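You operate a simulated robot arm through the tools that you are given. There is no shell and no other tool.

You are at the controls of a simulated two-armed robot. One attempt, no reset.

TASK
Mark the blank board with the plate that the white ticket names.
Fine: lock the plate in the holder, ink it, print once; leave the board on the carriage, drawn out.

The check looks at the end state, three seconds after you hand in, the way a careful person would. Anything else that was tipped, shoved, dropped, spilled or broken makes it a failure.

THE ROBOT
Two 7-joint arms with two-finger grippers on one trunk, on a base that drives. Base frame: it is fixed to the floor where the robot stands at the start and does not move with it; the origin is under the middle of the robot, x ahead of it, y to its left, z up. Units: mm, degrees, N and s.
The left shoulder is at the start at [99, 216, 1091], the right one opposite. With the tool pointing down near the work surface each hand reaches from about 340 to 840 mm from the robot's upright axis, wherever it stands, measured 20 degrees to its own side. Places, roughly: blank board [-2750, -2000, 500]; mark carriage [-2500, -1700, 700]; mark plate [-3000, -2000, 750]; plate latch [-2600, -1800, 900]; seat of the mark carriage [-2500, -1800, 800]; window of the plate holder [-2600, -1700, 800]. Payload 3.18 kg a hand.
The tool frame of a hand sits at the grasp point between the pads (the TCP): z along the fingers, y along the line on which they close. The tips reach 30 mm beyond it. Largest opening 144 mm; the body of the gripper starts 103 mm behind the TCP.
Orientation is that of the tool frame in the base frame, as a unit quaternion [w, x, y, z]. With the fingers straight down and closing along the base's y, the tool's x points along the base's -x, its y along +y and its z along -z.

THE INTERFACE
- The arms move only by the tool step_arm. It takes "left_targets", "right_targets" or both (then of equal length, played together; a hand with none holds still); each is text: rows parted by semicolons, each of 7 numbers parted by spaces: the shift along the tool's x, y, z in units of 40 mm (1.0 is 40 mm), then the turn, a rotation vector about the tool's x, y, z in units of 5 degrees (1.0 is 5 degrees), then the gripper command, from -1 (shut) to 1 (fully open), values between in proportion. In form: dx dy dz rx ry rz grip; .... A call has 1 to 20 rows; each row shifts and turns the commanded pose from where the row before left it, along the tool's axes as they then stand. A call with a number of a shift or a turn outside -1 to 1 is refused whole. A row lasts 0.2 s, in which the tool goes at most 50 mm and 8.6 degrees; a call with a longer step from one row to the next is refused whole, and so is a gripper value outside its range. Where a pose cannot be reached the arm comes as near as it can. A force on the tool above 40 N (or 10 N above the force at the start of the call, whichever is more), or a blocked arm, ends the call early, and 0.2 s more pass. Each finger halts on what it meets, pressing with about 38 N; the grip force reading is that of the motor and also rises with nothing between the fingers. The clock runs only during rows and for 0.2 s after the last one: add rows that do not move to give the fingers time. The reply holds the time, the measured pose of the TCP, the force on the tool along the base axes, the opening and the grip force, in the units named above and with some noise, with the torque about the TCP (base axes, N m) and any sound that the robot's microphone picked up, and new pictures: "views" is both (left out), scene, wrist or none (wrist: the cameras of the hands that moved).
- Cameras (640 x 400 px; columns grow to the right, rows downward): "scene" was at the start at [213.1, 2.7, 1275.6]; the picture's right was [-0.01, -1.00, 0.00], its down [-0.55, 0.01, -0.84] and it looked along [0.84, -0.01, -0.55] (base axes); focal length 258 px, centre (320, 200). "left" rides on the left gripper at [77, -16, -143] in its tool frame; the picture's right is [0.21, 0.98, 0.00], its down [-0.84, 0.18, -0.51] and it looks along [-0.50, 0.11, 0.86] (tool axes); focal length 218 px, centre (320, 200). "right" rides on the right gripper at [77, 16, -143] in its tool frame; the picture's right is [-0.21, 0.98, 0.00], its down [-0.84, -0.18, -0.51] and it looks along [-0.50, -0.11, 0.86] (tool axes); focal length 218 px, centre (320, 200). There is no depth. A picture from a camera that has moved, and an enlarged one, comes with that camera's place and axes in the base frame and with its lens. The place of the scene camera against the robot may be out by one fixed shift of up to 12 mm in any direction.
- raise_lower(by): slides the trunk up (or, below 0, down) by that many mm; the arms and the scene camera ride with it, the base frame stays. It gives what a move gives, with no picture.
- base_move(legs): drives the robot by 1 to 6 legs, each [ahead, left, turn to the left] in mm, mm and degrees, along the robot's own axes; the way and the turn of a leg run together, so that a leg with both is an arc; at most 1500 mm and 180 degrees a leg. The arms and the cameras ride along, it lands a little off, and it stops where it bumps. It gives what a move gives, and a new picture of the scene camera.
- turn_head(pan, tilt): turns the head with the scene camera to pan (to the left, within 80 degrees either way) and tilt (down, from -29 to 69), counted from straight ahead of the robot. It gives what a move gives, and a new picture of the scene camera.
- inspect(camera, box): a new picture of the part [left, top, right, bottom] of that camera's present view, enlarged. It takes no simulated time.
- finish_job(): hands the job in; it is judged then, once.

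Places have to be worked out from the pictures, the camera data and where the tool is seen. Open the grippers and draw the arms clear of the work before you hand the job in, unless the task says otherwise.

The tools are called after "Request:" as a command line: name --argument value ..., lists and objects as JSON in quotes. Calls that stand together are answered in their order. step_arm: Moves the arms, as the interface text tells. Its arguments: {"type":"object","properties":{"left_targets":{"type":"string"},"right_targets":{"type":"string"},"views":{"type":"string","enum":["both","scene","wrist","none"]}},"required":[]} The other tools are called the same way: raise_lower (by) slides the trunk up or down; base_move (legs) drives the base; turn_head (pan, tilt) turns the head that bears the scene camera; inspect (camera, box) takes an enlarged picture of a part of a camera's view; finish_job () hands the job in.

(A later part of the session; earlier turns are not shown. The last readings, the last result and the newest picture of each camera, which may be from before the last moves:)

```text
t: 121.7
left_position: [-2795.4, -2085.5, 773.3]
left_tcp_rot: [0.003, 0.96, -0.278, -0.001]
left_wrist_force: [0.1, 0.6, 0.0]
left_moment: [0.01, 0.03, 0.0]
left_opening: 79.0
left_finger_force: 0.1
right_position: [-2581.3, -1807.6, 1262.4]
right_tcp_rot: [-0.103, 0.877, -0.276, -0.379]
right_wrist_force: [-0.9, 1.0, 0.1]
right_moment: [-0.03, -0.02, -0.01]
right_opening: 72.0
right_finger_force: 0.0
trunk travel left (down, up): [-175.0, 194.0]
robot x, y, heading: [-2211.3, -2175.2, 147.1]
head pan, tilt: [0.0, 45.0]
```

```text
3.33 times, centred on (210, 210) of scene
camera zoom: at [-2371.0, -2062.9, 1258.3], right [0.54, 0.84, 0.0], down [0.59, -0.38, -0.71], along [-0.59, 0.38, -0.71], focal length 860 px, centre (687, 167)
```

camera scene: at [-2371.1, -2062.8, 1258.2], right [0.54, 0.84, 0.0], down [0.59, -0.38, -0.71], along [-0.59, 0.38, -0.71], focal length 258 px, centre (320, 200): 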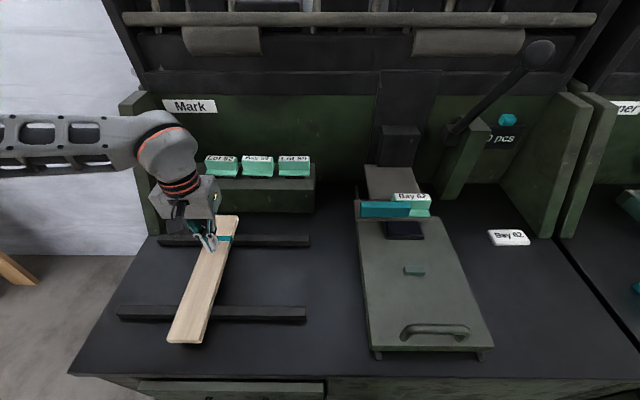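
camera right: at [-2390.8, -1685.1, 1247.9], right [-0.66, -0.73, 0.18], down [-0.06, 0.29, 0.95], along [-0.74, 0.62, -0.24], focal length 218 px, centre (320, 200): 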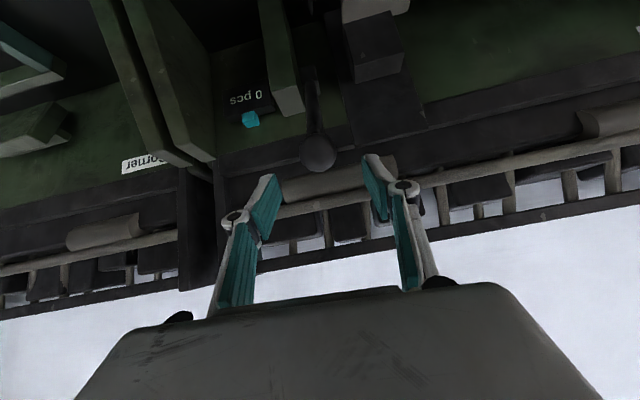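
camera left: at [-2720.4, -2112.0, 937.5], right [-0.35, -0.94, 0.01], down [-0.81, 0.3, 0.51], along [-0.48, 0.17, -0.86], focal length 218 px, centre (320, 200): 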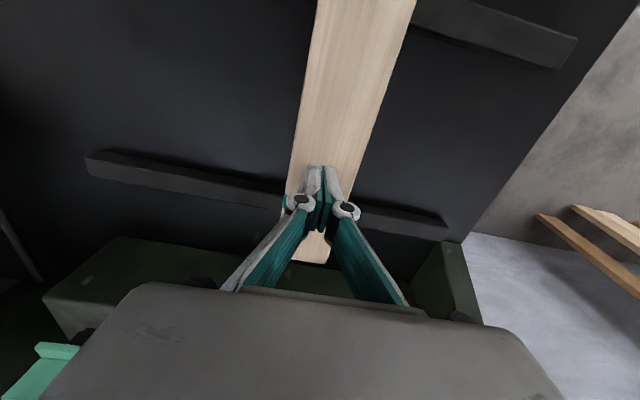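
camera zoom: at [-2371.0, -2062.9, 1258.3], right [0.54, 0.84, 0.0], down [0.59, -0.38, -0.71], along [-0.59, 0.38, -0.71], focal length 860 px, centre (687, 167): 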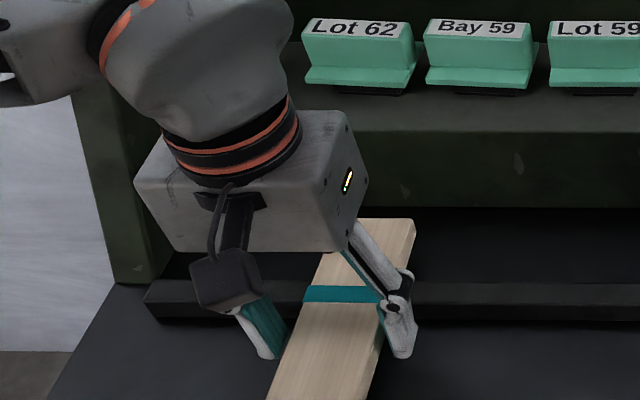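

Both fingers are beside the board at z 773. I close the gripper on it.

Request:
step_arm --left_targets "0 0 0 0 0 0 -0.1; 0 0 0 0 0 0 -0.3; 0 0 0 0 0 0 -0.6; 0 0 0 0 0 0 -1; 0 0 0 0 0 0 -1" --views "both"

Request:
inspect --camera "scene" --box '[130, 150, 290, 270]'

```text
t: 122.9
left_position: [-2796.1, -2086.3, 772.9]
left_tcp_rot: [0.002, 0.961, -0.278, 0.0]
left_wrist_force: [-0.2, -0.9, -0.2]
left_moment: [0.02, 0.03, -0.01]
left_opening: 59.7
left_finger_force: 38.0
right_position: [-2582.3, -1807.5, 1262.4]
right_tcp_rot: [-0.104, 0.877, -0.277, -0.378]
right_wrist_force: [0.0, -0.3, -0.2]
right_moment: [0.02, 0.0, 0.03]
right_opening: 71.8
right_finger_force: 0.0
trunk travel left (down, up): [-175.0, 194.0]
robot x, y, heading: [-2210.9, -2173.8, 147.2]
head pan, tilt: [0.0, 45.0]
camera scene: at [-2371.2, -2062.8, 1258.2], right [0.54, 0.84, 0.0], down [0.59, -0.38, -0.71], along [-0.59, 0.38, -0.71], focal length 258 px, centre (320, 200)
camera left: at [-2722.1, -2111.8, 916.5], right [-0.35, -0.94, 0.01], down [-0.81, 0.3, 0.51], along [-0.48, 0.17, -0.86], focal length 218 px, centre (320, 200)
```

scene: 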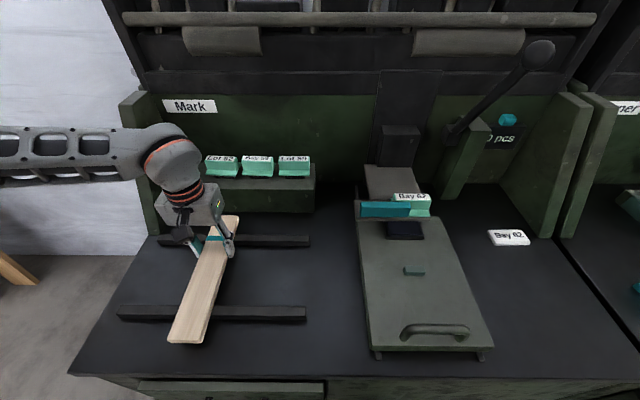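
left: 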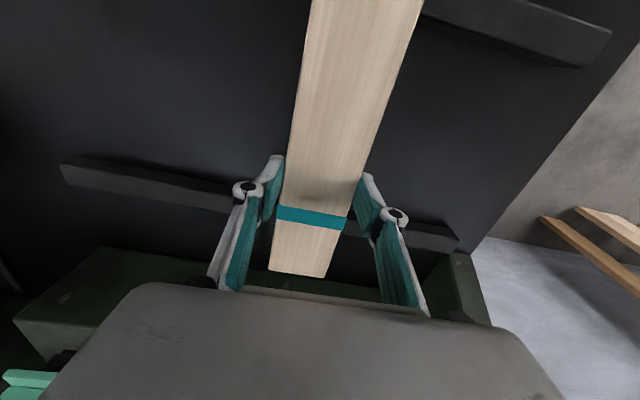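

```text
3.33 times, centred on (210, 210) of scene
camera zoom: at [-2371.2, -2062.8, 1258.2], right [0.54, 0.84, 0.0], down [0.59, -0.38, -0.71], along [-0.59, 0.38, -0.71], focal length 860 px, centre (687, 167)
```

zoom: 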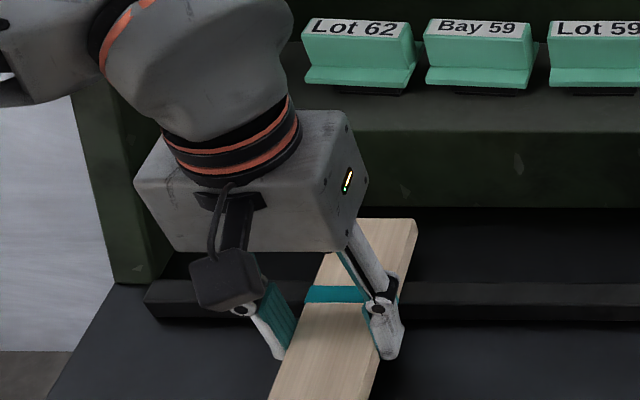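

Gripped (board 60 mm wide, about 300 long, grip ≈44 mm beyond its centre). I lift it gently.

Request:
step_arm --left_targets "0 0 -0.3 0 0 0 -1; 0 0 -0.5 0 0 0 -1; 0 0 -0.7 0 0 0 -1; 0 0 -0.8 0 0 0 -1; 0 0 -0.8 0 0 0 -1; 0.3 0 -0.8 0 0 0 -1; 0.6 0 -0.6 0 0 0 -1; 0 0 0 0 0 0 -1" --views "both"

```text
t: 124.7
left_position: [-2765.4, -2104.0, 955.6]
left_tcp_rot: [0.003, 0.96, -0.279, 0.0]
left_wrist_force: [1.0, 0.5, -2.2]
left_moment: [0.0, 0.02, 0.02]
left_opening: 59.4
left_finger_force: 38.2
right_position: [-2581.2, -1807.8, 1261.8]
right_tcp_rot: [-0.103, 0.877, -0.276, -0.379]
right_wrist_force: [0.0, 0.8, 0.6]
right_moment: [0.0, -0.03, -0.02]
right_opening: 72.0
right_finger_force: 0.0
trunk travel left (down, up): [-175.0, 194.0]
robot x, y, heading: [-2213.1, -2176.6, 147.2]
head pan, tilt: [0.0, 45.0]
camera scene: at [-2371.8, -2062.5, 1258.0], right [0.54, 0.84, 0.0], down [0.59, -0.38, -0.71], along [-0.59, 0.38, -0.71], focal length 258 px, centre (320, 200)
camera left: at [-2691.7, -2130.5, 1097.9], right [-0.35, -0.94, 0.01], down [-0.81, 0.3, 0.51], along [-0.48, 0.17, -0.86], focal length 218 px, centre (320, 200)
```

scene: 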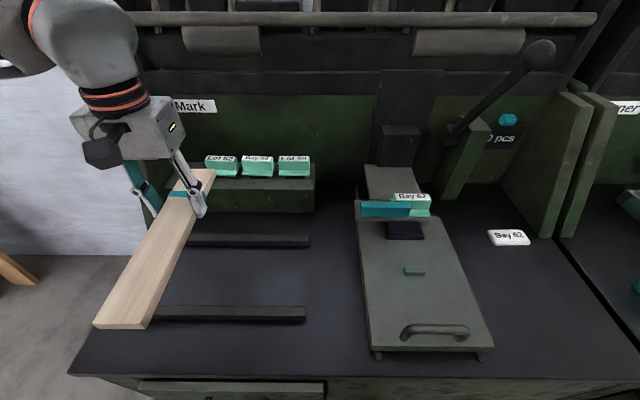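
left: 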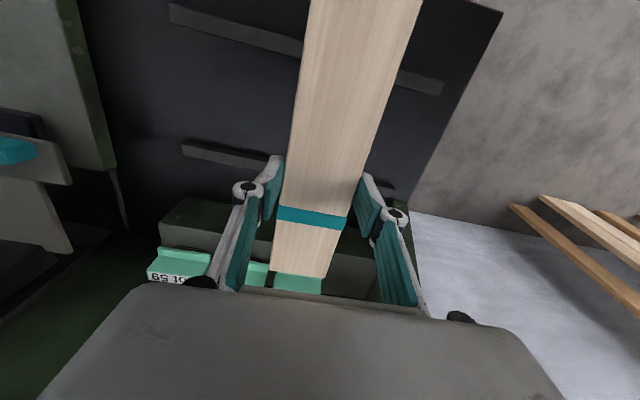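

Board is up and level (2 N). I turn the hand by -90° about the vertical so that the board lies crosswise.

Request:
step_arm --left_targets "0 0 0 0 0 -1 -1; 0 0 0 0 0 -1 -1; 0 0 0 0 0 -1 -1; 0 0 0 0 0 -1 -1; 0 0 0 0 0 -1 -1; 0 0 0 0 0 -1 -1; 0 0 0 0 0 -1 -1; 0 0 0 0 0 -1 -1; 0 0 0 0 0 -1 -1; 0 0 0 0 0 -1 -1; 0 0 0 0 0 -1 -1; 0 0 0 0 0 -1 -1; 0 0 0 0 0 -1 -1; 0 0 0 0 0 -1 -1; 0 0 0 0 0 -1 -1; 0 0 0 0 0 -1 -1; 0 0 0 0 0 -1 -1; 0 0 0 0 0 -1 -1; 0 0 0 0 0 0 -1" --views "both"

```text
t: 128.7
left_position: [-2763.4, -2105.0, 953.7]
left_tcp_rot: [0.002, 0.876, 0.483, -0.002]
left_wrist_force: [0.1, 0.6, -1.3]
left_moment: [-0.05, 0.05, 0.02]
left_opening: 59.2
left_finger_force: 37.6
right_position: [-2580.7, -1807.4, 1262.4]
right_tcp_rot: [-0.104, 0.877, -0.276, -0.379]
right_wrist_force: [-0.7, 0.2, -0.7]
right_moment: [0.01, -0.03, -0.01]
right_opening: 72.1
right_finger_force: 0.1
trunk travel left (down, up): [-175.0, 194.0]
robot x, y, heading: [-2211.3, -2174.2, 147.1]
head pan, tilt: [0.0, 45.0]
camera scene: at [-2371.2, -2062.8, 1258.2], right [0.54, 0.84, 0.0], down [0.59, -0.38, -0.71], along [-0.59, 0.38, -0.71], focal length 258 px, centre (320, 200)
camera left: at [-2736.5, -2030.0, 1096.2], right [0.94, -0.35, 0.0], down [-0.3, -0.81, 0.51], along [-0.18, -0.48, -0.86], focal length 218 px, centre (320, 200)
```

scene: 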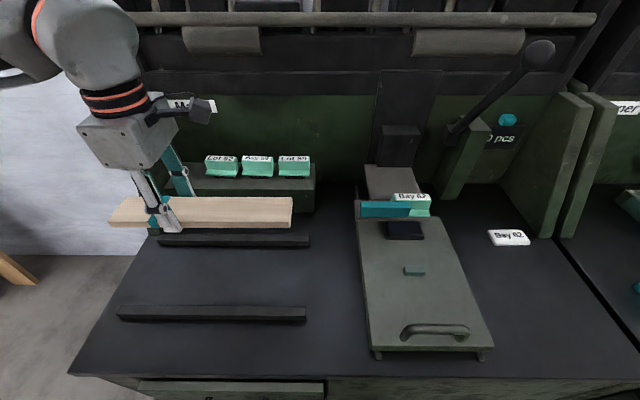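
left: 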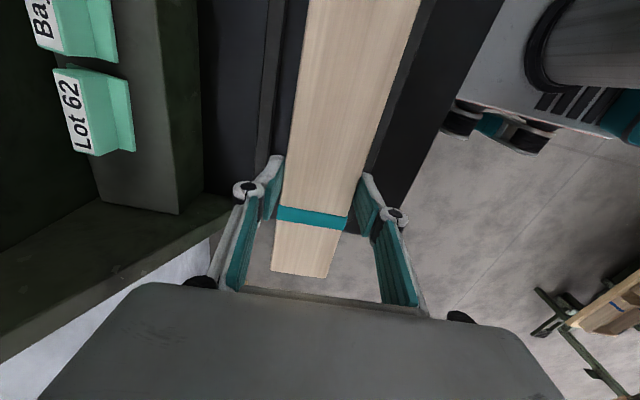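

The board is crosswise now. I drive the base back to the right by 230 mm, with the board held high and clear of the press.

Request:
base_move --legs '[[0, -230, 0]]'

```text
t: 131.4
left_position: [-2634.4, -1906.0, 954.0]
left_tcp_rot: [0.002, 0.876, 0.481, -0.002]
left_wrist_force: [-0.4, -0.4, -1.8]
left_moment: [-0.06, 0.04, 0.01]
left_opening: 59.1
left_finger_force: 38.3
right_position: [-2452.1, -1609.6, 1262.3]
right_tcp_rot: [-0.103, 0.877, -0.276, -0.379]
right_wrist_force: [0.4, 0.7, 0.0]
right_moment: [-0.03, 0.01, -0.02]
right_opening: 71.5
right_finger_force: 0.2
trunk travel left (down, up): [-175.0, 194.0]
robot x, y, heading: [-2084.0, -1978.6, 147.0]
head pan, tilt: [0.0, 45.0]
camera scene: at [-2242.7, -1864.8, 1258.2], right [0.54, 0.84, 0.0], down [0.59, -0.39, -0.71], along [-0.59, 0.38, -0.71], focal length 258 px, centre (320, 200)
```

scene: 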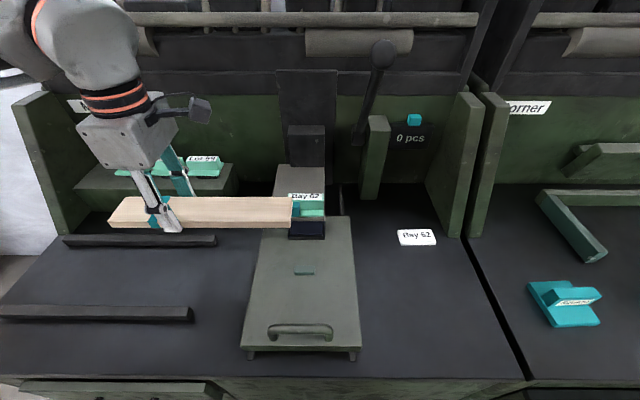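

I move the board to above the carriage's front part (u≈440, r≈24), still high, to see the stop block with the wrist camera.

Request:
step_arm --left_targets "0.7 0.3 0 0 0 0 -1; 0.7 0.3 0 0 0 0 -1; 0.7 0.3 0 0 0 0 -1; 0.7 0.3 0 0 0 0 -1; 0.7 0.3 0 0 0 0 -1; 0.7 0.3 0 0 0 0 -1; 0 0 0.5 0 0 0.1 -1; 0 0 0.5 0 0 0 -1; 0 0 0 0 0 0 -1" --views "both"

Request:
inspect --camera "left" --box '[180, 0, 440, 200]'

Request:
inspect --camera "scene" --box '[200, 170, 400, 370]'

```text
t: 133.4
left_position: [-2484.5, -1803.7, 915.0]
left_tcp_rot: [0.001, 0.878, 0.478, -0.003]
left_wrist_force: [-0.1, 0.4, -1.6]
left_moment: [-0.03, 0.05, -0.01]
left_opening: 59.1
left_finger_force: 38.2
right_position: [-2452.5, -1610.8, 1262.9]
right_tcp_rot: [-0.103, 0.877, -0.276, -0.379]
right_wrist_force: [0.2, 0.0, 0.0]
right_moment: [0.0, 0.0, -0.02]
right_opening: 72.2
right_finger_force: 0.0
trunk travel left (down, up): [-175.0, 194.0]
robot x, y, heading: [-2084.0, -1981.6, 146.6]
head pan, tilt: [0.0, 45.0]
camera scene: at [-2242.7, -1865.2, 1258.3], right [0.54, 0.84, 0.0], down [0.59, -0.39, -0.71], along [-0.59, 0.39, -0.71], focal length 258 px, centre (320, 200)
camera left: at [-2456.3, -1728.7, 1056.9], right [0.93, -0.36, 0.0], down [-0.31, -0.8, 0.51], along [-0.18, -0.48, -0.86], focal length 218 px, centre (320, 200)
```

scene: 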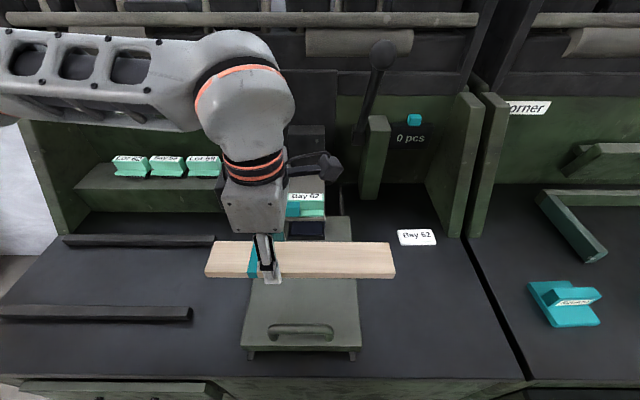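
left: 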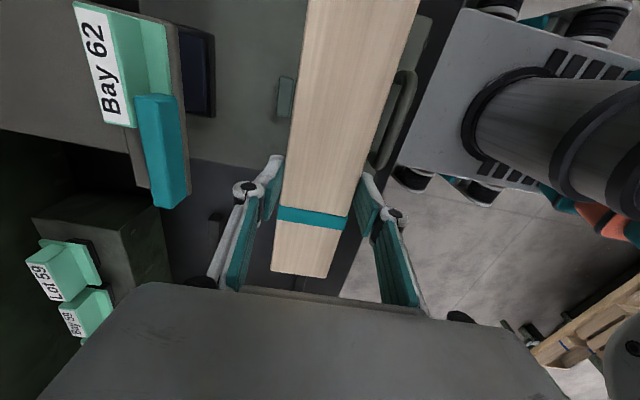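

```text
2.00 times, centred on (310, 100) of left
camera zoom: at [-2456.3, -1728.7, 1056.9], right [0.93, -0.36, 0.0], down [-0.31, -0.8, 0.51], along [-0.18, -0.48, -0.86], focal length 436 px, centre (340, 400)
```

zoom: 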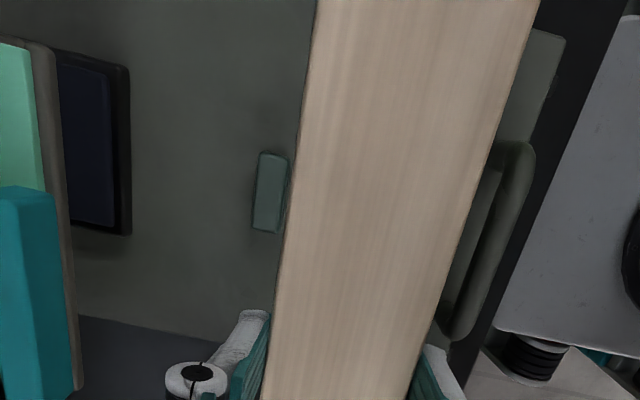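

```text
2.00 times, centred on (300, 270) of scene
camera zoom: at [-2242.7, -1865.2, 1258.3], right [0.54, 0.84, 0.0], down [0.59, -0.39, -0.71], along [-0.59, 0.39, -0.71], focal length 516 px, centre (360, 60)
```

zoom: 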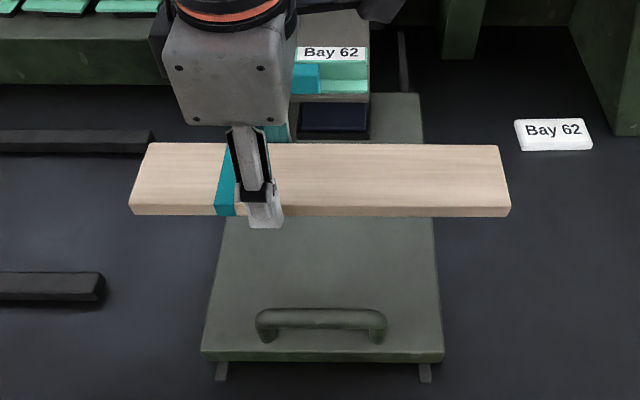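

The stop block's front face is at u≈487, r 41–87; the board is aligned with it and centred (board centre r≈66). I lower to z≈800, about 10 mm in front of the stop.

Request:
step_arm --left_targets "0 -0.03 0.72 0 0 0 -1; 0 -0.03 0.72 0 0 0 -1; 0 -0.03 0.72 0 0 0 -1; 0 0 0.72 0 0 0 -1; 0 0 0 0 0 0 -1" --views "both"

Request:
inspect --camera "left" --box '[180, 0, 440, 200]'

Request:
inspect --camera "scene" --box '[200, 200, 400, 360]'

```text
t: 134.6
left_position: [-2489.1, -1802.2, 799.9]
left_tcp_rot: [0.001, 0.878, 0.478, -0.002]
left_wrist_force: [-0.3, 0.6, -1.3]
left_moment: [-0.07, 0.05, -0.01]
left_opening: 59.5
left_finger_force: 37.9
right_position: [-2451.4, -1610.6, 1262.8]
right_tcp_rot: [-0.102, 0.878, -0.275, -0.379]
right_wrist_force: [0.1, 0.0, -0.4]
right_moment: [-0.01, 0.03, 0.0]
right_opening: 72.4
right_finger_force: 0.0
trunk travel left (down, up): [-175.0, 194.0]
robot x, y, heading: [-2083.8, -1978.5, 146.8]
head pan, tilt: [0.0, 45.0]
camera scene: at [-2242.5, -1865.2, 1258.4], right [0.54, 0.84, 0.0], down [0.59, -0.39, -0.71], along [-0.59, 0.39, -0.71], focal length 258 px, centre (320, 200)
camera left: at [-2460.5, -1728.0, 942.3], right [0.93, -0.36, 0.0], down [-0.31, -0.8, 0.51], along [-0.18, -0.48, -0.86], focal length 218 px, centre (320, 200)
```

scene: 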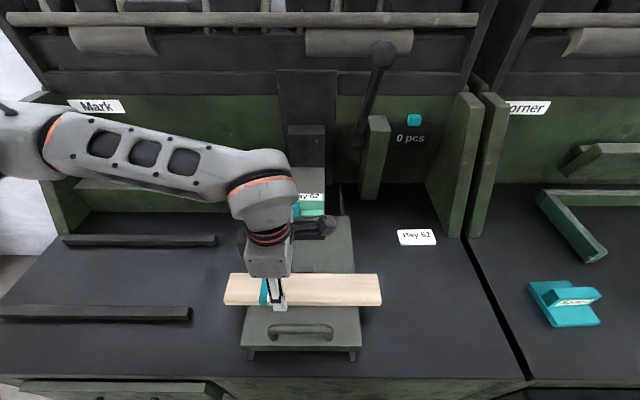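
left: 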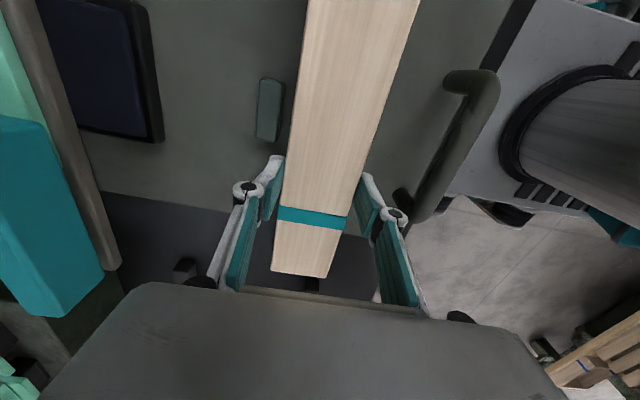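

```text
2.00 times, centred on (310, 100) of left
camera zoom: at [-2460.5, -1728.0, 942.3], right [0.93, -0.36, 0.0], down [-0.31, -0.8, 0.51], along [-0.18, -0.48, -0.86], focal length 436 px, centre (340, 400)
```

zoom: 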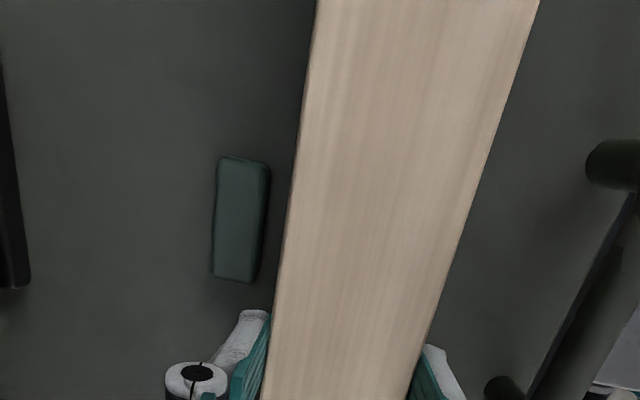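

```text
2.50 times, centred on (300, 280) of scene
camera zoom: at [-2242.5, -1865.2, 1258.4], right [0.54, 0.84, 0.0], down [0.59, -0.39, -0.71], along [-0.59, 0.39, -0.71], focal length 645 px, centre (370, 0)
```

zoom: 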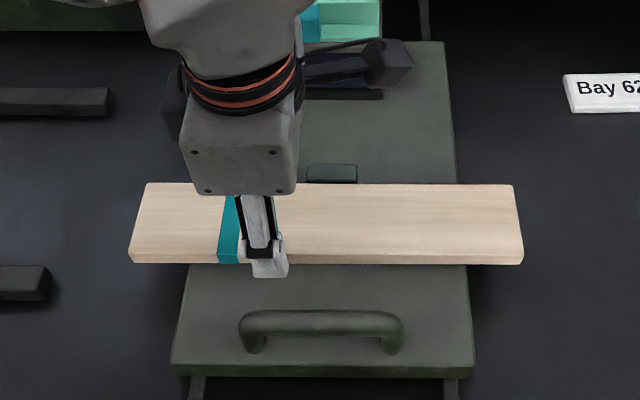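

Gap to the stop is about 11 mm and all is square. I lower further in small steps until the board touches the carriage.

Request:
step_arm --left_targets "0 0 0.15 0 0 0 -1; 0 0 0.15 0 0 0 -1; 0 0 0.1 0 0 0 -1; 0 0 0 0 0 0 -1" --views "none"

Request:
step_arm --left_targets "0 0 0.1 0 0 0 -1; 0 0 0.1 0 0 0 -1; 0 0 0 0 0 0 -1" --views "none"

Request:
inspect --camera "scene" --box '[200, 200, 400, 360]'

```text
t: 135.6
left_position: [-2487.7, -1802.5, 785.9]
left_tcp_rot: [-0.002, 0.879, 0.477, -0.003]
left_wrist_force: [-1.6, -1.5, 37.9]
left_moment: [-0.18, 0.06, -0.16]
left_opening: 59.8
left_finger_force: 38.2
right_position: [-2450.6, -1611.9, 1264.5]
right_tcp_rot: [-0.103, 0.877, -0.275, -0.381]
right_wrist_force: [0.1, -0.1, -0.5]
right_moment: [-0.04, 0.0, 0.01]
right_opening: 72.3
right_finger_force: 0.1
trunk travel left (down, up): [-175.0, 194.0]
robot x, y, heading: [-2084.0, -1972.5, 147.0]
head pan, tilt: [0.0, 45.0]
```

```text
t: 135.9
left_position: [-2488.3, -1802.6, 784.7]
left_tcp_rot: [-0.003, 0.879, 0.477, -0.002]
left_wrist_force: [-0.9, -5.3, 29.2]
left_moment: [-0.96, 0.21, -0.31]
left_opening: 59.0
left_finger_force: 38.3
right_position: [-2452.5, -1611.2, 1262.1]
right_tcp_rot: [-0.103, 0.877, -0.276, -0.379]
right_wrist_force: [0.0, -0.1, 0.0]
right_moment: [0.0, -0.01, -0.01]
right_opening: 72.0
right_finger_force: 0.1
trunk travel left (down, up): [-175.0, 194.0]
robot x, y, heading: [-2082.2, -1981.8, 147.1]
head pan, tilt: [0.0, 45.0]
stopped in row 1 (left hand): the force on the tool passed its limit at 53 N (the readings are from after the stop); the commanded pose is now the measured one
```

```text
2.50 times, centred on (300, 280) of scene
camera zoom: at [-2242.3, -1865.9, 1258.2], right [0.54, 0.84, 0.0], down [0.59, -0.38, -0.71], along [-0.59, 0.39, -0.71], focal length 645 px, centre (370, 0)
```

zoom: 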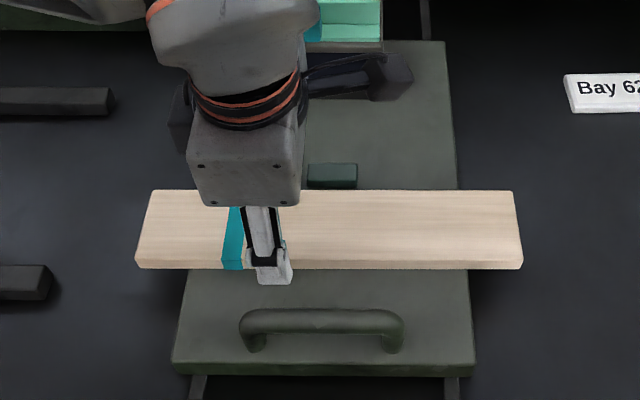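

Contact with the carriage at z≈788 (I pressed a bit much; now 29 N). I ease up 3 mm to leave only a light touch before sliding the board to the stop.

Request:
step_arm --left_targets "0 0 -0.05 0 0 0 -1; 0 0 -0.04 0 0 0 -1; 0 0 0 0 0 0 -1" --views "wrist"

Request:
inspect --camera "left" --box '[180, 0, 440, 200]'

```text
t: 136.7
left_position: [-2488.4, -1801.0, 786.6]
left_tcp_rot: [-0.001, 0.878, 0.478, -0.002]
left_wrist_force: [-0.6, 1.3, 3.1]
left_moment: [0.53, -0.15, 0.1]
left_opening: 58.8
left_finger_force: 38.2
right_position: [-2453.8, -1610.8, 1261.5]
right_tcp_rot: [-0.103, 0.877, -0.275, -0.379]
right_wrist_force: [0.3, -0.5, -0.9]
right_moment: [0.0, 0.01, -0.03]
right_opening: 72.0
right_finger_force: 0.1
trunk travel left (down, up): [-175.0, 194.0]
robot x, y, heading: [-2083.5, -1977.0, 147.1]
head pan, tilt: [0.0, 45.0]
camera left: at [-2460.3, -1727.3, 928.5], right [0.93, -0.36, 0.0], down [-0.31, -0.8, 0.51], along [-0.18, -0.48, -0.86], focal length 218 px, centre (320, 200)
```

left: 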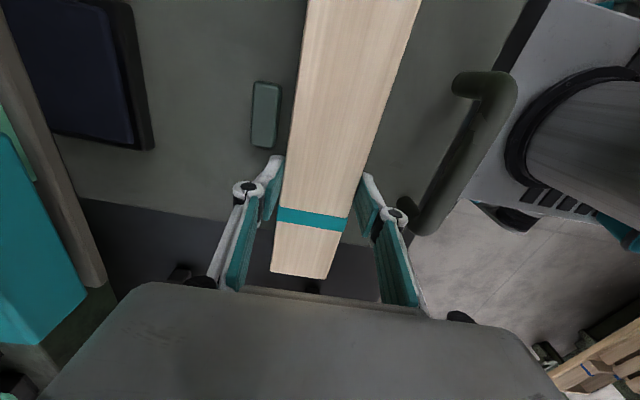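

```text
2.00 times, centred on (310, 100) of left
camera zoom: at [-2460.3, -1727.3, 928.5], right [0.93, -0.36, 0.0], down [-0.31, -0.8, 0.51], along [-0.18, -0.48, -0.86], focal length 436 px, centre (340, 400)
```

zoom: 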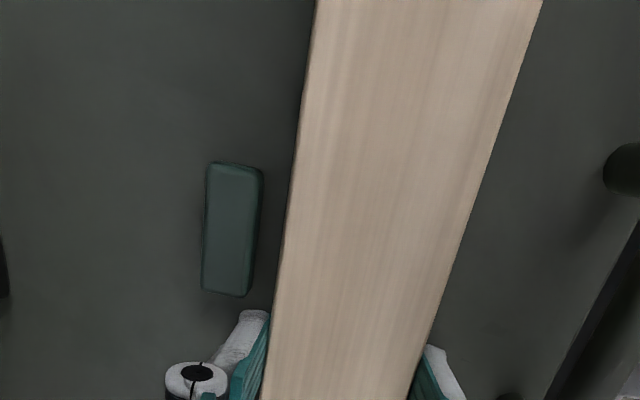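

Light contact only (≈4 N). I slide the board towards the stop in 2 mm steps.

Request:
step_arm --left_targets "0 -0.06 0 0 0 0 -1; 0 -0.06 0 0 0 0 -1; 0 -0.06 0 0 0 0 -1; 0 -0.04 0 0 0 0 -1; 0 0 0 0 0 0 -1" --views "none"

Request:
inspect --camera "left" --box '[180, 0, 440, 200]'

```text
t: 137.9
left_position: [-2496.7, -1797.0, 786.0]
left_tcp_rot: [0.0, 0.878, 0.478, -0.002]
left_wrist_force: [-1.1, -0.1, -1.1]
left_moment: [-0.04, 0.04, -0.01]
left_opening: 59.4
left_finger_force: 37.7
right_position: [-2452.4, -1610.2, 1263.1]
right_tcp_rot: [-0.104, 0.877, -0.276, -0.379]
right_wrist_force: [0.2, 0.6, -0.3]
right_moment: [0.0, 0.01, 0.01]
right_opening: 72.2
right_finger_force: 0.0
trunk travel left (down, up): [-175.0, 194.0]
robot x, y, heading: [-2082.9, -1976.7, 147.0]
head pan, tilt: [0.0, 45.0]
```

```text
2.00 times, centred on (310, 100) of left
camera zoom: at [-2467.9, -1722.7, 929.6], right [0.93, -0.36, 0.0], down [-0.31, -0.8, 0.51], along [-0.18, -0.48, -0.86], focal length 436 px, centre (340, 400)
```

zoom: 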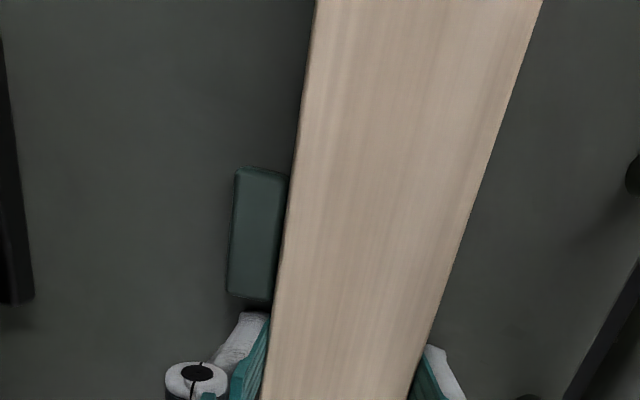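

About 1.7 mm left to the stop, edges parallel. I nudge the remaining distance gently.

Request:
step_arm --left_targets "0 -0.03 0 0 0 0 -1; 0 -0.02 0 0 0 0 -1; 0 0 0 0 0 0 -1" --views "none"

Request:
inspect --camera "left" --box '[180, 0, 440, 200]'

Request:
inspect --camera "scene" --box '[200, 200, 400, 360]'

```text
t: 138.7
left_position: [-2497.3, -1795.8, 786.6]
left_tcp_rot: [0.0, 0.878, 0.479, -0.002]
left_wrist_force: [3.4, -3.4, -2.0]
left_moment: [-0.1, -0.06, -0.25]
left_opening: 58.9
left_finger_force: 37.8
right_position: [-2453.1, -1609.8, 1262.9]
right_tcp_rot: [-0.103, 0.878, -0.276, -0.378]
right_wrist_force: [0.3, -0.4, -0.3]
right_moment: [0.02, 0.02, 0.01]
right_opening: 72.0
right_finger_force: 0.0
trunk travel left (down, up): [-175.0, 194.0]
robot x, y, heading: [-2080.5, -1978.2, 147.3]
head pan, tilt: [0.0, 45.0]
```

```text
2.00 times, centred on (310, 100) of left
camera zoom: at [-2468.6, -1721.8, 929.3], right [0.93, -0.36, 0.0], down [-0.31, -0.8, 0.51], along [-0.18, -0.48, -0.86], focal length 436 px, centre (340, 400)
```

zoom: 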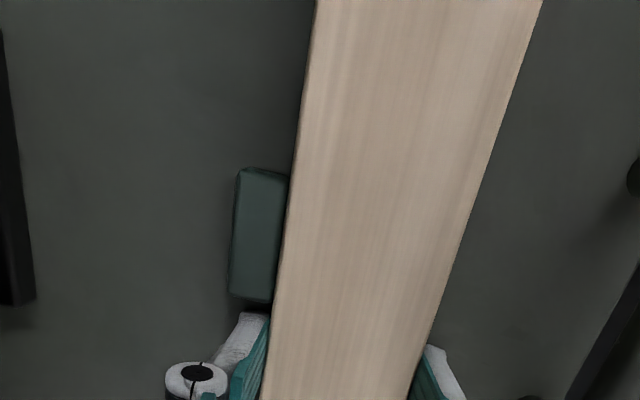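

```text
2.50 times, centred on (300, 280) of scene
camera zoom: at [-2242.6, -1865.4, 1258.3], right [0.54, 0.84, 0.0], down [0.59, -0.38, -0.71], along [-0.59, 0.39, -0.71], focal length 645 px, centre (370, 0)
```

zoom: 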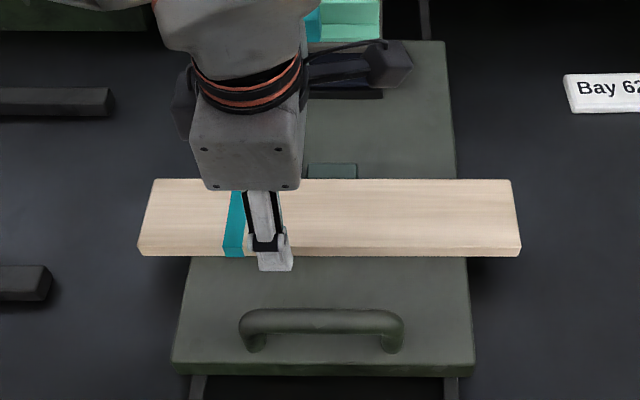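

The board touches the stop (≈5 N) and is centred on the carriage. I set it down the last millimetre and open the fingers.

Request:
step_arm --left_targets "0 0.01 0.03 0 0 0 -1; 0 0 0 0 0 0 -0.15; 0 0 0 0 0 0 -0.05; 0 0 0 0 0 0 0.05; 0 0 0 0 0 0 0.05" --views "none"

Request:
inspect --camera "left" --box '[180, 0, 440, 200]'

Request:
inspect --camera "scene" --box '[200, 200, 400, 360]'

```text
t: 139.9
left_position: [-2496.7, -1794.2, 785.1]
left_tcp_rot: [0.0, 0.878, 0.478, -0.001]
left_wrist_force: [-0.3, 0.2, 0.5]
left_moment: [0.02, 0.01, 0.01]
left_opening: 75.3
left_finger_force: 0.1
right_position: [-2452.7, -1610.0, 1261.3]
right_tcp_rot: [-0.103, 0.877, -0.275, -0.379]
right_wrist_force: [0.0, -0.6, 0.8]
right_moment: [-0.01, 0.0, 0.0]
right_opening: 72.0
right_finger_force: 0.1
trunk travel left (down, up): [-175.0, 194.0]
robot x, y, heading: [-2084.9, -1974.9, 147.0]
head pan, tilt: [0.0, 45.0]
```

```text
2.00 times, centred on (310, 100) of left
camera zoom: at [-2469.2, -1721.5, 928.4], right [0.93, -0.36, 0.0], down [-0.3, -0.8, 0.51], along [-0.18, -0.48, -0.86], focal length 436 px, centre (340, 400)
```

zoom: 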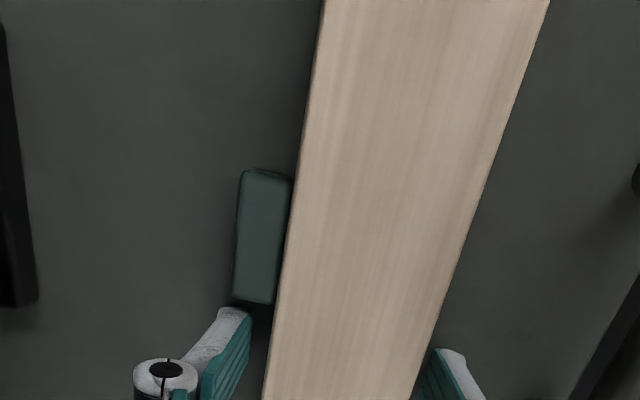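

```text
2.50 times, centred on (300, 280) of scene
camera zoom: at [-2242.8, -1865.1, 1258.2], right [0.54, 0.84, 0.0], down [0.59, -0.39, -0.71], along [-0.59, 0.39, -0.71], focal length 645 px, centre (370, 0)
```

zoom: 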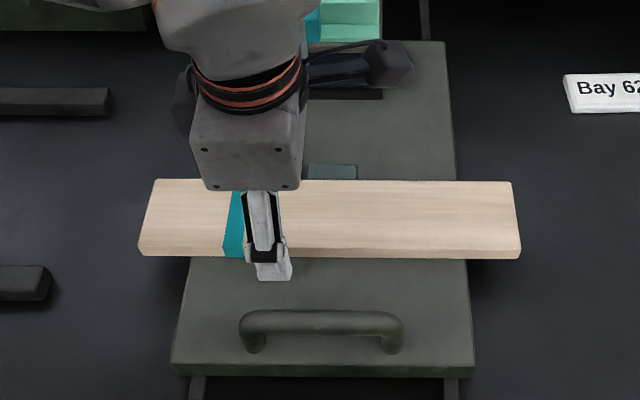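

The board lies on the carriage, just a hair (≈0.6°) off square to the stop. I'll square it by a light push at its front edge, in line with the stop: raise the hand, close it, and come down in front of the board.

Request:
step_arm --left_targets "0 0 -0.4 0 0 0 0.05; 0 0 -0.8 0 0 0 0.05; 0.48 0.65 0 0 0 0 -0.5; 0.48 0.65 0 0 0 0 -1; 0 0 0 0 0 0 -1; 0 0 0 0 0 0 -1" --views "both"

Request:
inspect --camera "left" --box '[180, 0, 480, 240]'

Request:
inspect --camera "scene" --box '[200, 200, 400, 360]'

```text
t: 141.3
left_position: [-2432.6, -1791.1, 833.9]
left_tcp_rot: [-0.001, 0.879, 0.478, -0.003]
left_wrist_force: [0.2, 0.3, 0.3]
left_moment: [0.02, 0.01, -0.01]
left_opening: 0.0
left_finger_force: 30.3
right_position: [-2453.3, -1609.7, 1262.8]
right_tcp_rot: [-0.104, 0.877, -0.276, -0.379]
right_wrist_force: [-0.3, 0.2, -0.2]
right_moment: [-0.01, -0.01, -0.04]
right_opening: 71.8
right_finger_force: 0.0
trunk travel left (down, up): [-175.0, 194.0]
robot x, y, heading: [-2079.9, -1975.2, 147.2]
head pan, tilt: [0.0, 45.0]
camera scene: at [-2242.6, -1865.1, 1258.3], right [0.54, 0.84, 0.0], down [0.59, -0.39, -0.71], along [-0.59, 0.39, -0.71], focal length 258 px, centre (320, 200)
camera left: at [-2403.6, -1717.1, 976.4], right [0.93, -0.36, 0.0], down [-0.3, -0.8, 0.51], along [-0.18, -0.47, -0.86], focal length 218 px, centre (320, 200)
```

scene: 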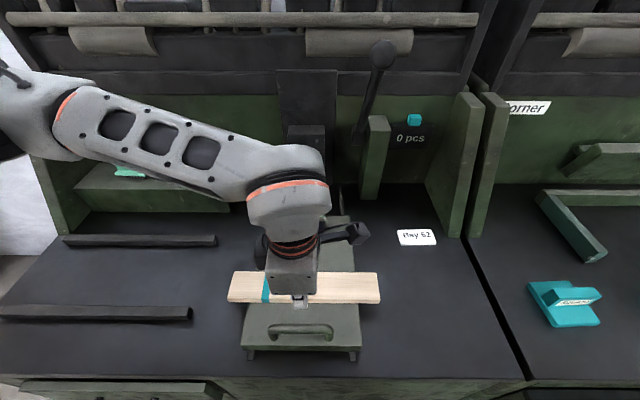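
left: 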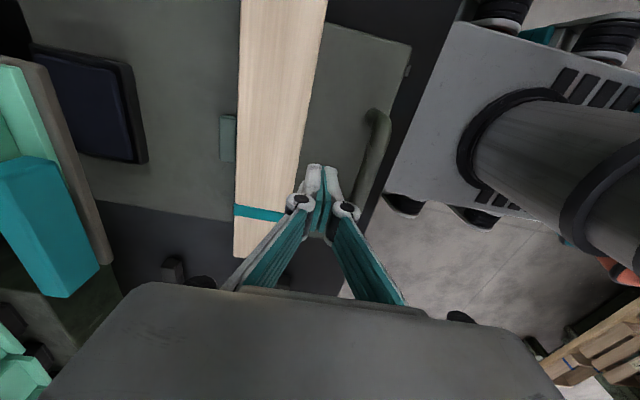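

```text
1.67 times, centred on (330, 120) of left
camera zoom: at [-2403.6, -1717.1, 976.4], right [0.93, -0.36, 0.0], down [-0.3, -0.8, 0.51], along [-0.18, -0.47, -0.86], focal length 364 px, centre (303, 333)
```

zoom: 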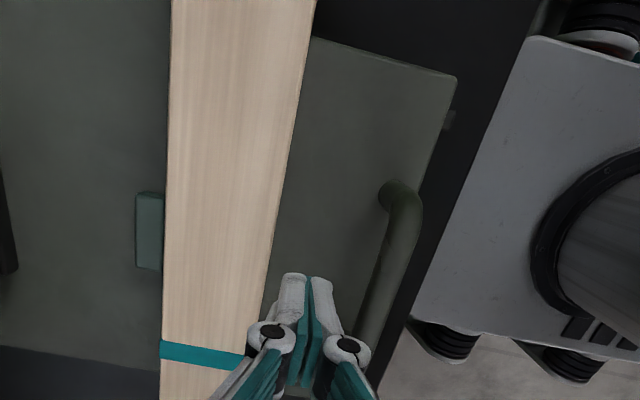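

```text
2.50 times, centred on (300, 280) of scene
camera zoom: at [-2242.6, -1865.1, 1258.3], right [0.54, 0.84, 0.0], down [0.59, -0.39, -0.71], along [-0.59, 0.39, -0.71], focal length 645 px, centre (370, 0)
```

zoom: 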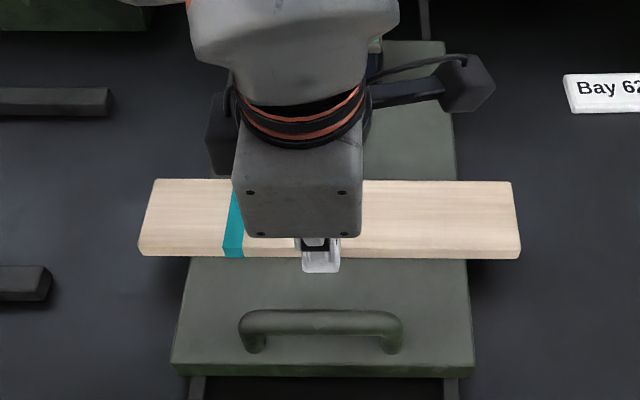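

The board is in fact parallel to the carriage and against the stop, so no push is needed. Next I go for the carriage handle with the left hand: raise, open to ~60 mm, and move over the bar.

Request:
step_arm --left_targets "0 0 -0.7 0 0 0 -1; 0 0.4 -0.5 0 0 0 -0.5; 0 0.5 0 0 0 0 -0.15; 0 0 0 0 0 0 -0.15" --views "both"

Request:
inspect --camera "left" --box '[180, 0, 480, 240]'

```text
t: 142.3
left_position: [-2401.5, -1811.6, 880.6]
left_tcp_rot: [-0.001, 0.879, 0.478, -0.002]
left_wrist_force: [0.9, -0.4, 0.0]
left_moment: [0.01, 0.02, 0.0]
left_opening: 61.3
left_finger_force: 0.1
right_position: [-2452.1, -1610.1, 1262.7]
right_tcp_rot: [-0.103, 0.878, -0.276, -0.378]
right_wrist_force: [0.1, -0.2, 0.5]
right_moment: [0.01, 0.0, 0.0]
right_opening: 71.9
right_finger_force: 0.1
trunk travel left (down, up): [-175.0, 194.0]
robot x, y, heading: [-2084.5, -1978.1, 147.1]
head pan, tilt: [0.0, 45.0]
camera scene: at [-2242.9, -1865.1, 1258.2], right [0.54, 0.84, 0.0], down [0.59, -0.39, -0.71], along [-0.59, 0.39, -0.71], focal length 258 px, centre (320, 200)
camera left: at [-2373.6, -1737.4, 1023.6], right [0.93, -0.36, 0.0], down [-0.31, -0.8, 0.51], along [-0.18, -0.48, -0.86], focal length 218 px, centre (320, 200)
```

scene: 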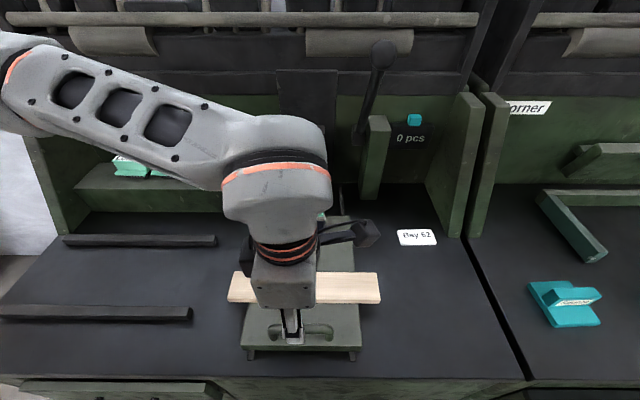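
left: 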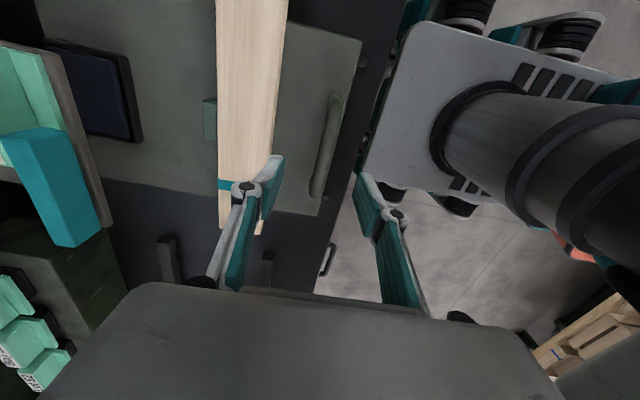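

```text
1.67 times, centred on (330, 120) of left
camera zoom: at [-2373.6, -1737.4, 1023.6], right [0.93, -0.36, 0.0], down [-0.31, -0.8, 0.51], along [-0.18, -0.48, -0.86], focal length 364 px, centre (303, 333)
```

zoom: 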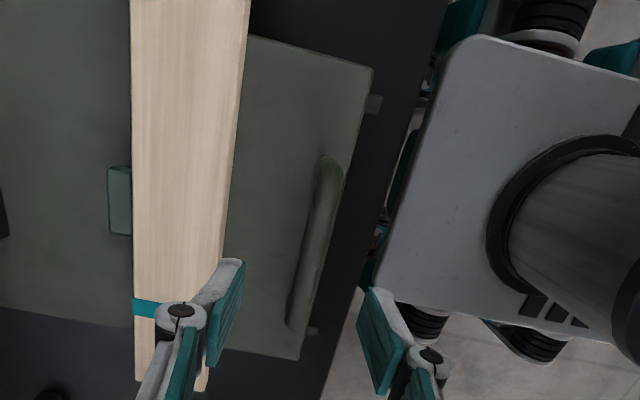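

The handle bar is at u≈361, r 8–119, z≈790. I lower the open fingers over it (TCP z≈796) and close.

Request:
step_arm --left_targets "0 0.17 0.7 0 0 0 -0.15; 0 0 0.7 0 0 0 -0.15; 0 0 0.6 0 0 0 -0.15; 0 0 0.11 0 0 0 -0.15; 0 0 0 0 0 0 -0.5; 0 0 0 0 0 0 -0.8; 0 0 0 0 0 0 -1; 0 0 0 0 0 0 -1" --views "both"

Request:
inspect --camera "scene" --box '[200, 200, 400, 360]'

```text
t: 144.1
left_position: [-2397.4, -1812.9, 797.5]
left_tcp_rot: [0.0, 0.878, 0.478, -0.002]
left_wrist_force: [-2.8, 2.1, -4.3]
left_moment: [-0.02, 0.01, -0.52]
left_opening: 14.2
left_finger_force: 43.5
right_position: [-2452.1, -1610.3, 1261.5]
right_tcp_rot: [-0.103, 0.877, -0.276, -0.379]
right_wrist_force: [-0.1, 0.0, -0.2]
right_moment: [-0.01, 0.01, 0.06]
right_opening: 72.0
right_finger_force: 0.1
trunk travel left (down, up): [-175.0, 194.0]
robot x, y, heading: [-2081.0, -1978.3, 146.9]
head pan, tilt: [0.0, 45.0]
camera scene: at [-2243.2, -1864.9, 1258.1], right [0.54, 0.84, 0.0], down [0.59, -0.39, -0.71], along [-0.59, 0.38, -0.71], focal length 258 px, centre (320, 200)
camera left: at [-2369.7, -1740.3, 939.6], right [0.93, -0.36, 0.0], down [-0.31, -0.8, 0.51], along [-0.18, -0.47, -0.86], focal length 218 px, centre (320, 200)
```

scene: 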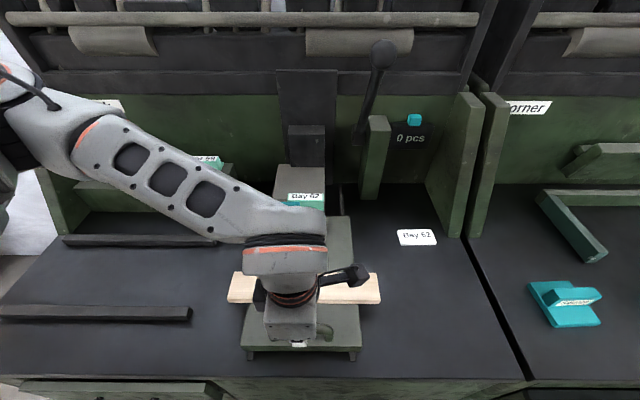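
left: 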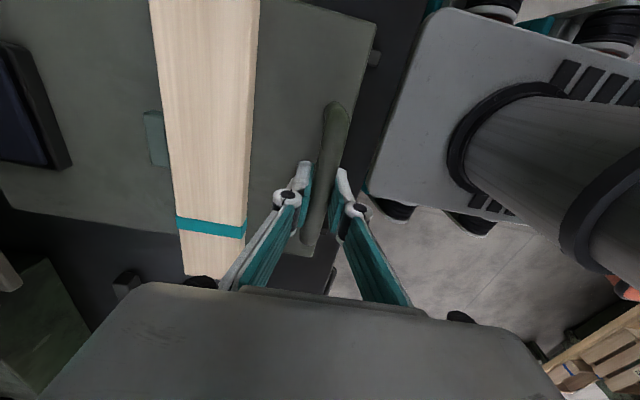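

```text
2.50 times, centred on (300, 280) of scene
camera zoom: at [-2243.2, -1864.9, 1258.1], right [0.54, 0.84, 0.0], down [0.59, -0.39, -0.71], along [-0.59, 0.38, -0.71], focal length 645 px, centre (370, 0)
```

zoom: 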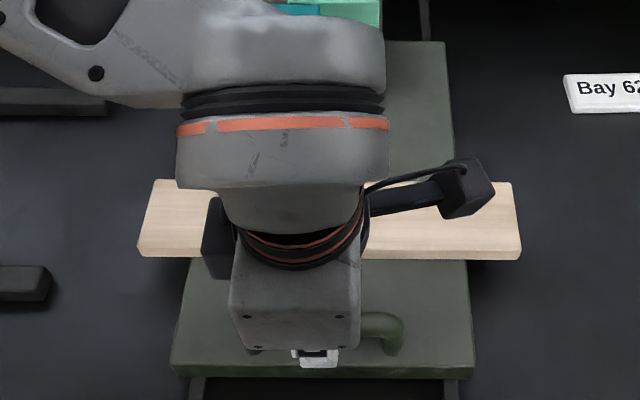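

The handle is held (14 mm bar). I push the carriage in slowly, first 60 mm, so the board doesn't shift.

Request:
step_arm --left_targets "0 -0.08 0 0 0 0 -1; 0 -0.16 0 0 0 0 -1; 0 -0.22 0 0 0 0 -1; 0 -0.25 0 0 0 0 -1; 0 -0.25 0 0 0 0 -1; 0 -0.25 0 0 0 0 -1; 0 -0.18 0 0 0 0 -1; 0 -0.1 0 0 0 0 -1; 0 0 0 0 0 0 -1" --views "both"

```text
t: 146.1
left_position: [-2447.6, -1781.4, 796.5]
left_tcp_rot: [0.0, 0.878, 0.478, -0.002]
left_wrist_force: [2.0, 2.4, -13.6]
left_moment: [0.0, 0.06, -0.54]
left_opening: 14.1
left_finger_force: 43.5
right_position: [-2453.2, -1609.7, 1263.0]
right_tcp_rot: [-0.103, 0.878, -0.275, -0.379]
right_wrist_force: [-0.1, 0.3, -0.4]
right_moment: [0.01, -0.01, 0.0]
right_opening: 72.1
right_finger_force: 0.0
trunk travel left (down, up): [-175.0, 194.0]
robot x, y, heading: [-2081.6, -1976.9, 146.9]
head pan, tilt: [0.0, 45.0]
camera scene: at [-2243.1, -1864.5, 1258.1], right [0.54, 0.84, 0.0], down [0.59, -0.39, -0.71], along [-0.59, 0.38, -0.71], focal length 258 px, centre (320, 200)
camera left: at [-2419.1, -1707.6, 939.6], right [0.93, -0.36, 0.0], down [-0.31, -0.8, 0.51], along [-0.18, -0.48, -0.86], focal length 218 px, centre (320, 200)
```

scene: 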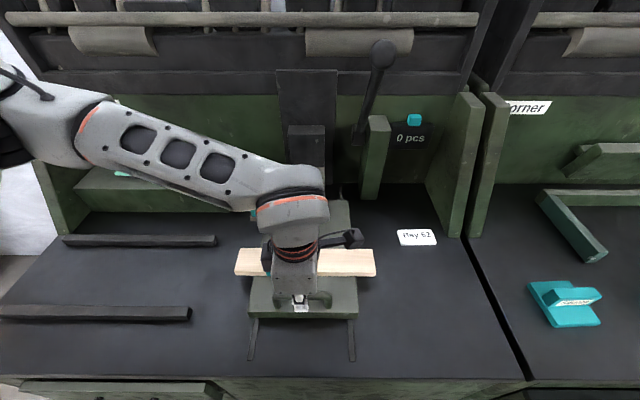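
left: 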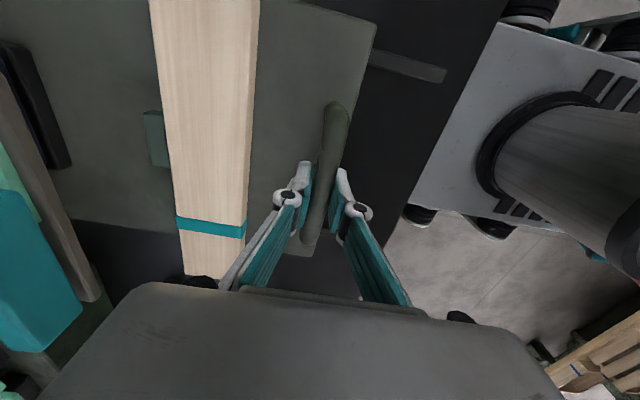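

The carriage slides with the hand, the board keeps its place. I continue pushing in.

Request:
step_arm --left_targets "0 -0.08 0.03 0 0 0 -1; 0 -0.16 0 0 0 0 -1; 0 -0.22 0 0 0 0 -1; 0 -0.25 0 0 0 0 -1; 0 -0.25 0 0 0 0 -1; 0 -0.25 0 0 0 0 -1; 0 -0.18 0 0 0 0 -1; 0 -0.1 0 0 0 0 -1; 0 0 0 0 0 0 -1" --views "both"

```text
t: 148.1
left_position: [-2496.4, -1749.1, 796.5]
left_tcp_rot: [-0.002, 0.878, 0.478, -0.002]
left_wrist_force: [1.9, 0.6, -0.4]
left_moment: [0.1, -0.06, -0.54]
left_opening: 14.4
left_finger_force: 43.3
right_position: [-2452.8, -1610.1, 1262.9]
right_tcp_rot: [-0.103, 0.877, -0.276, -0.379]
right_wrist_force: [0.5, 1.1, -0.4]
right_moment: [-0.02, 0.0, -0.02]
right_opening: 72.1
right_finger_force: 0.0
trunk travel left (down, up): [-175.0, 194.0]
robot x, y, heading: [-2080.8, -1978.6, 147.0]
head pan, tilt: [0.0, 45.0]
camera scene: at [-2242.7, -1865.0, 1258.3], right [0.54, 0.84, 0.0], down [0.59, -0.39, -0.71], along [-0.59, 0.38, -0.71], focal length 258 px, centre (320, 200)
camera left: at [-2468.1, -1675.4, 939.7], right [0.93, -0.36, 0.0], down [-0.3, -0.81, 0.51], along [-0.18, -0.47, -0.86], focal length 218 px, centre (320, 200)
```

scene: 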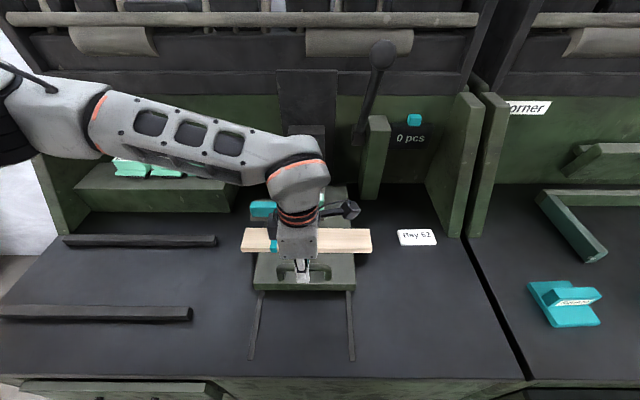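
left: 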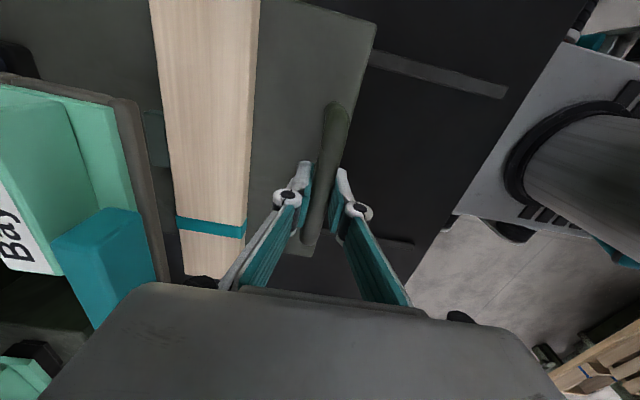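

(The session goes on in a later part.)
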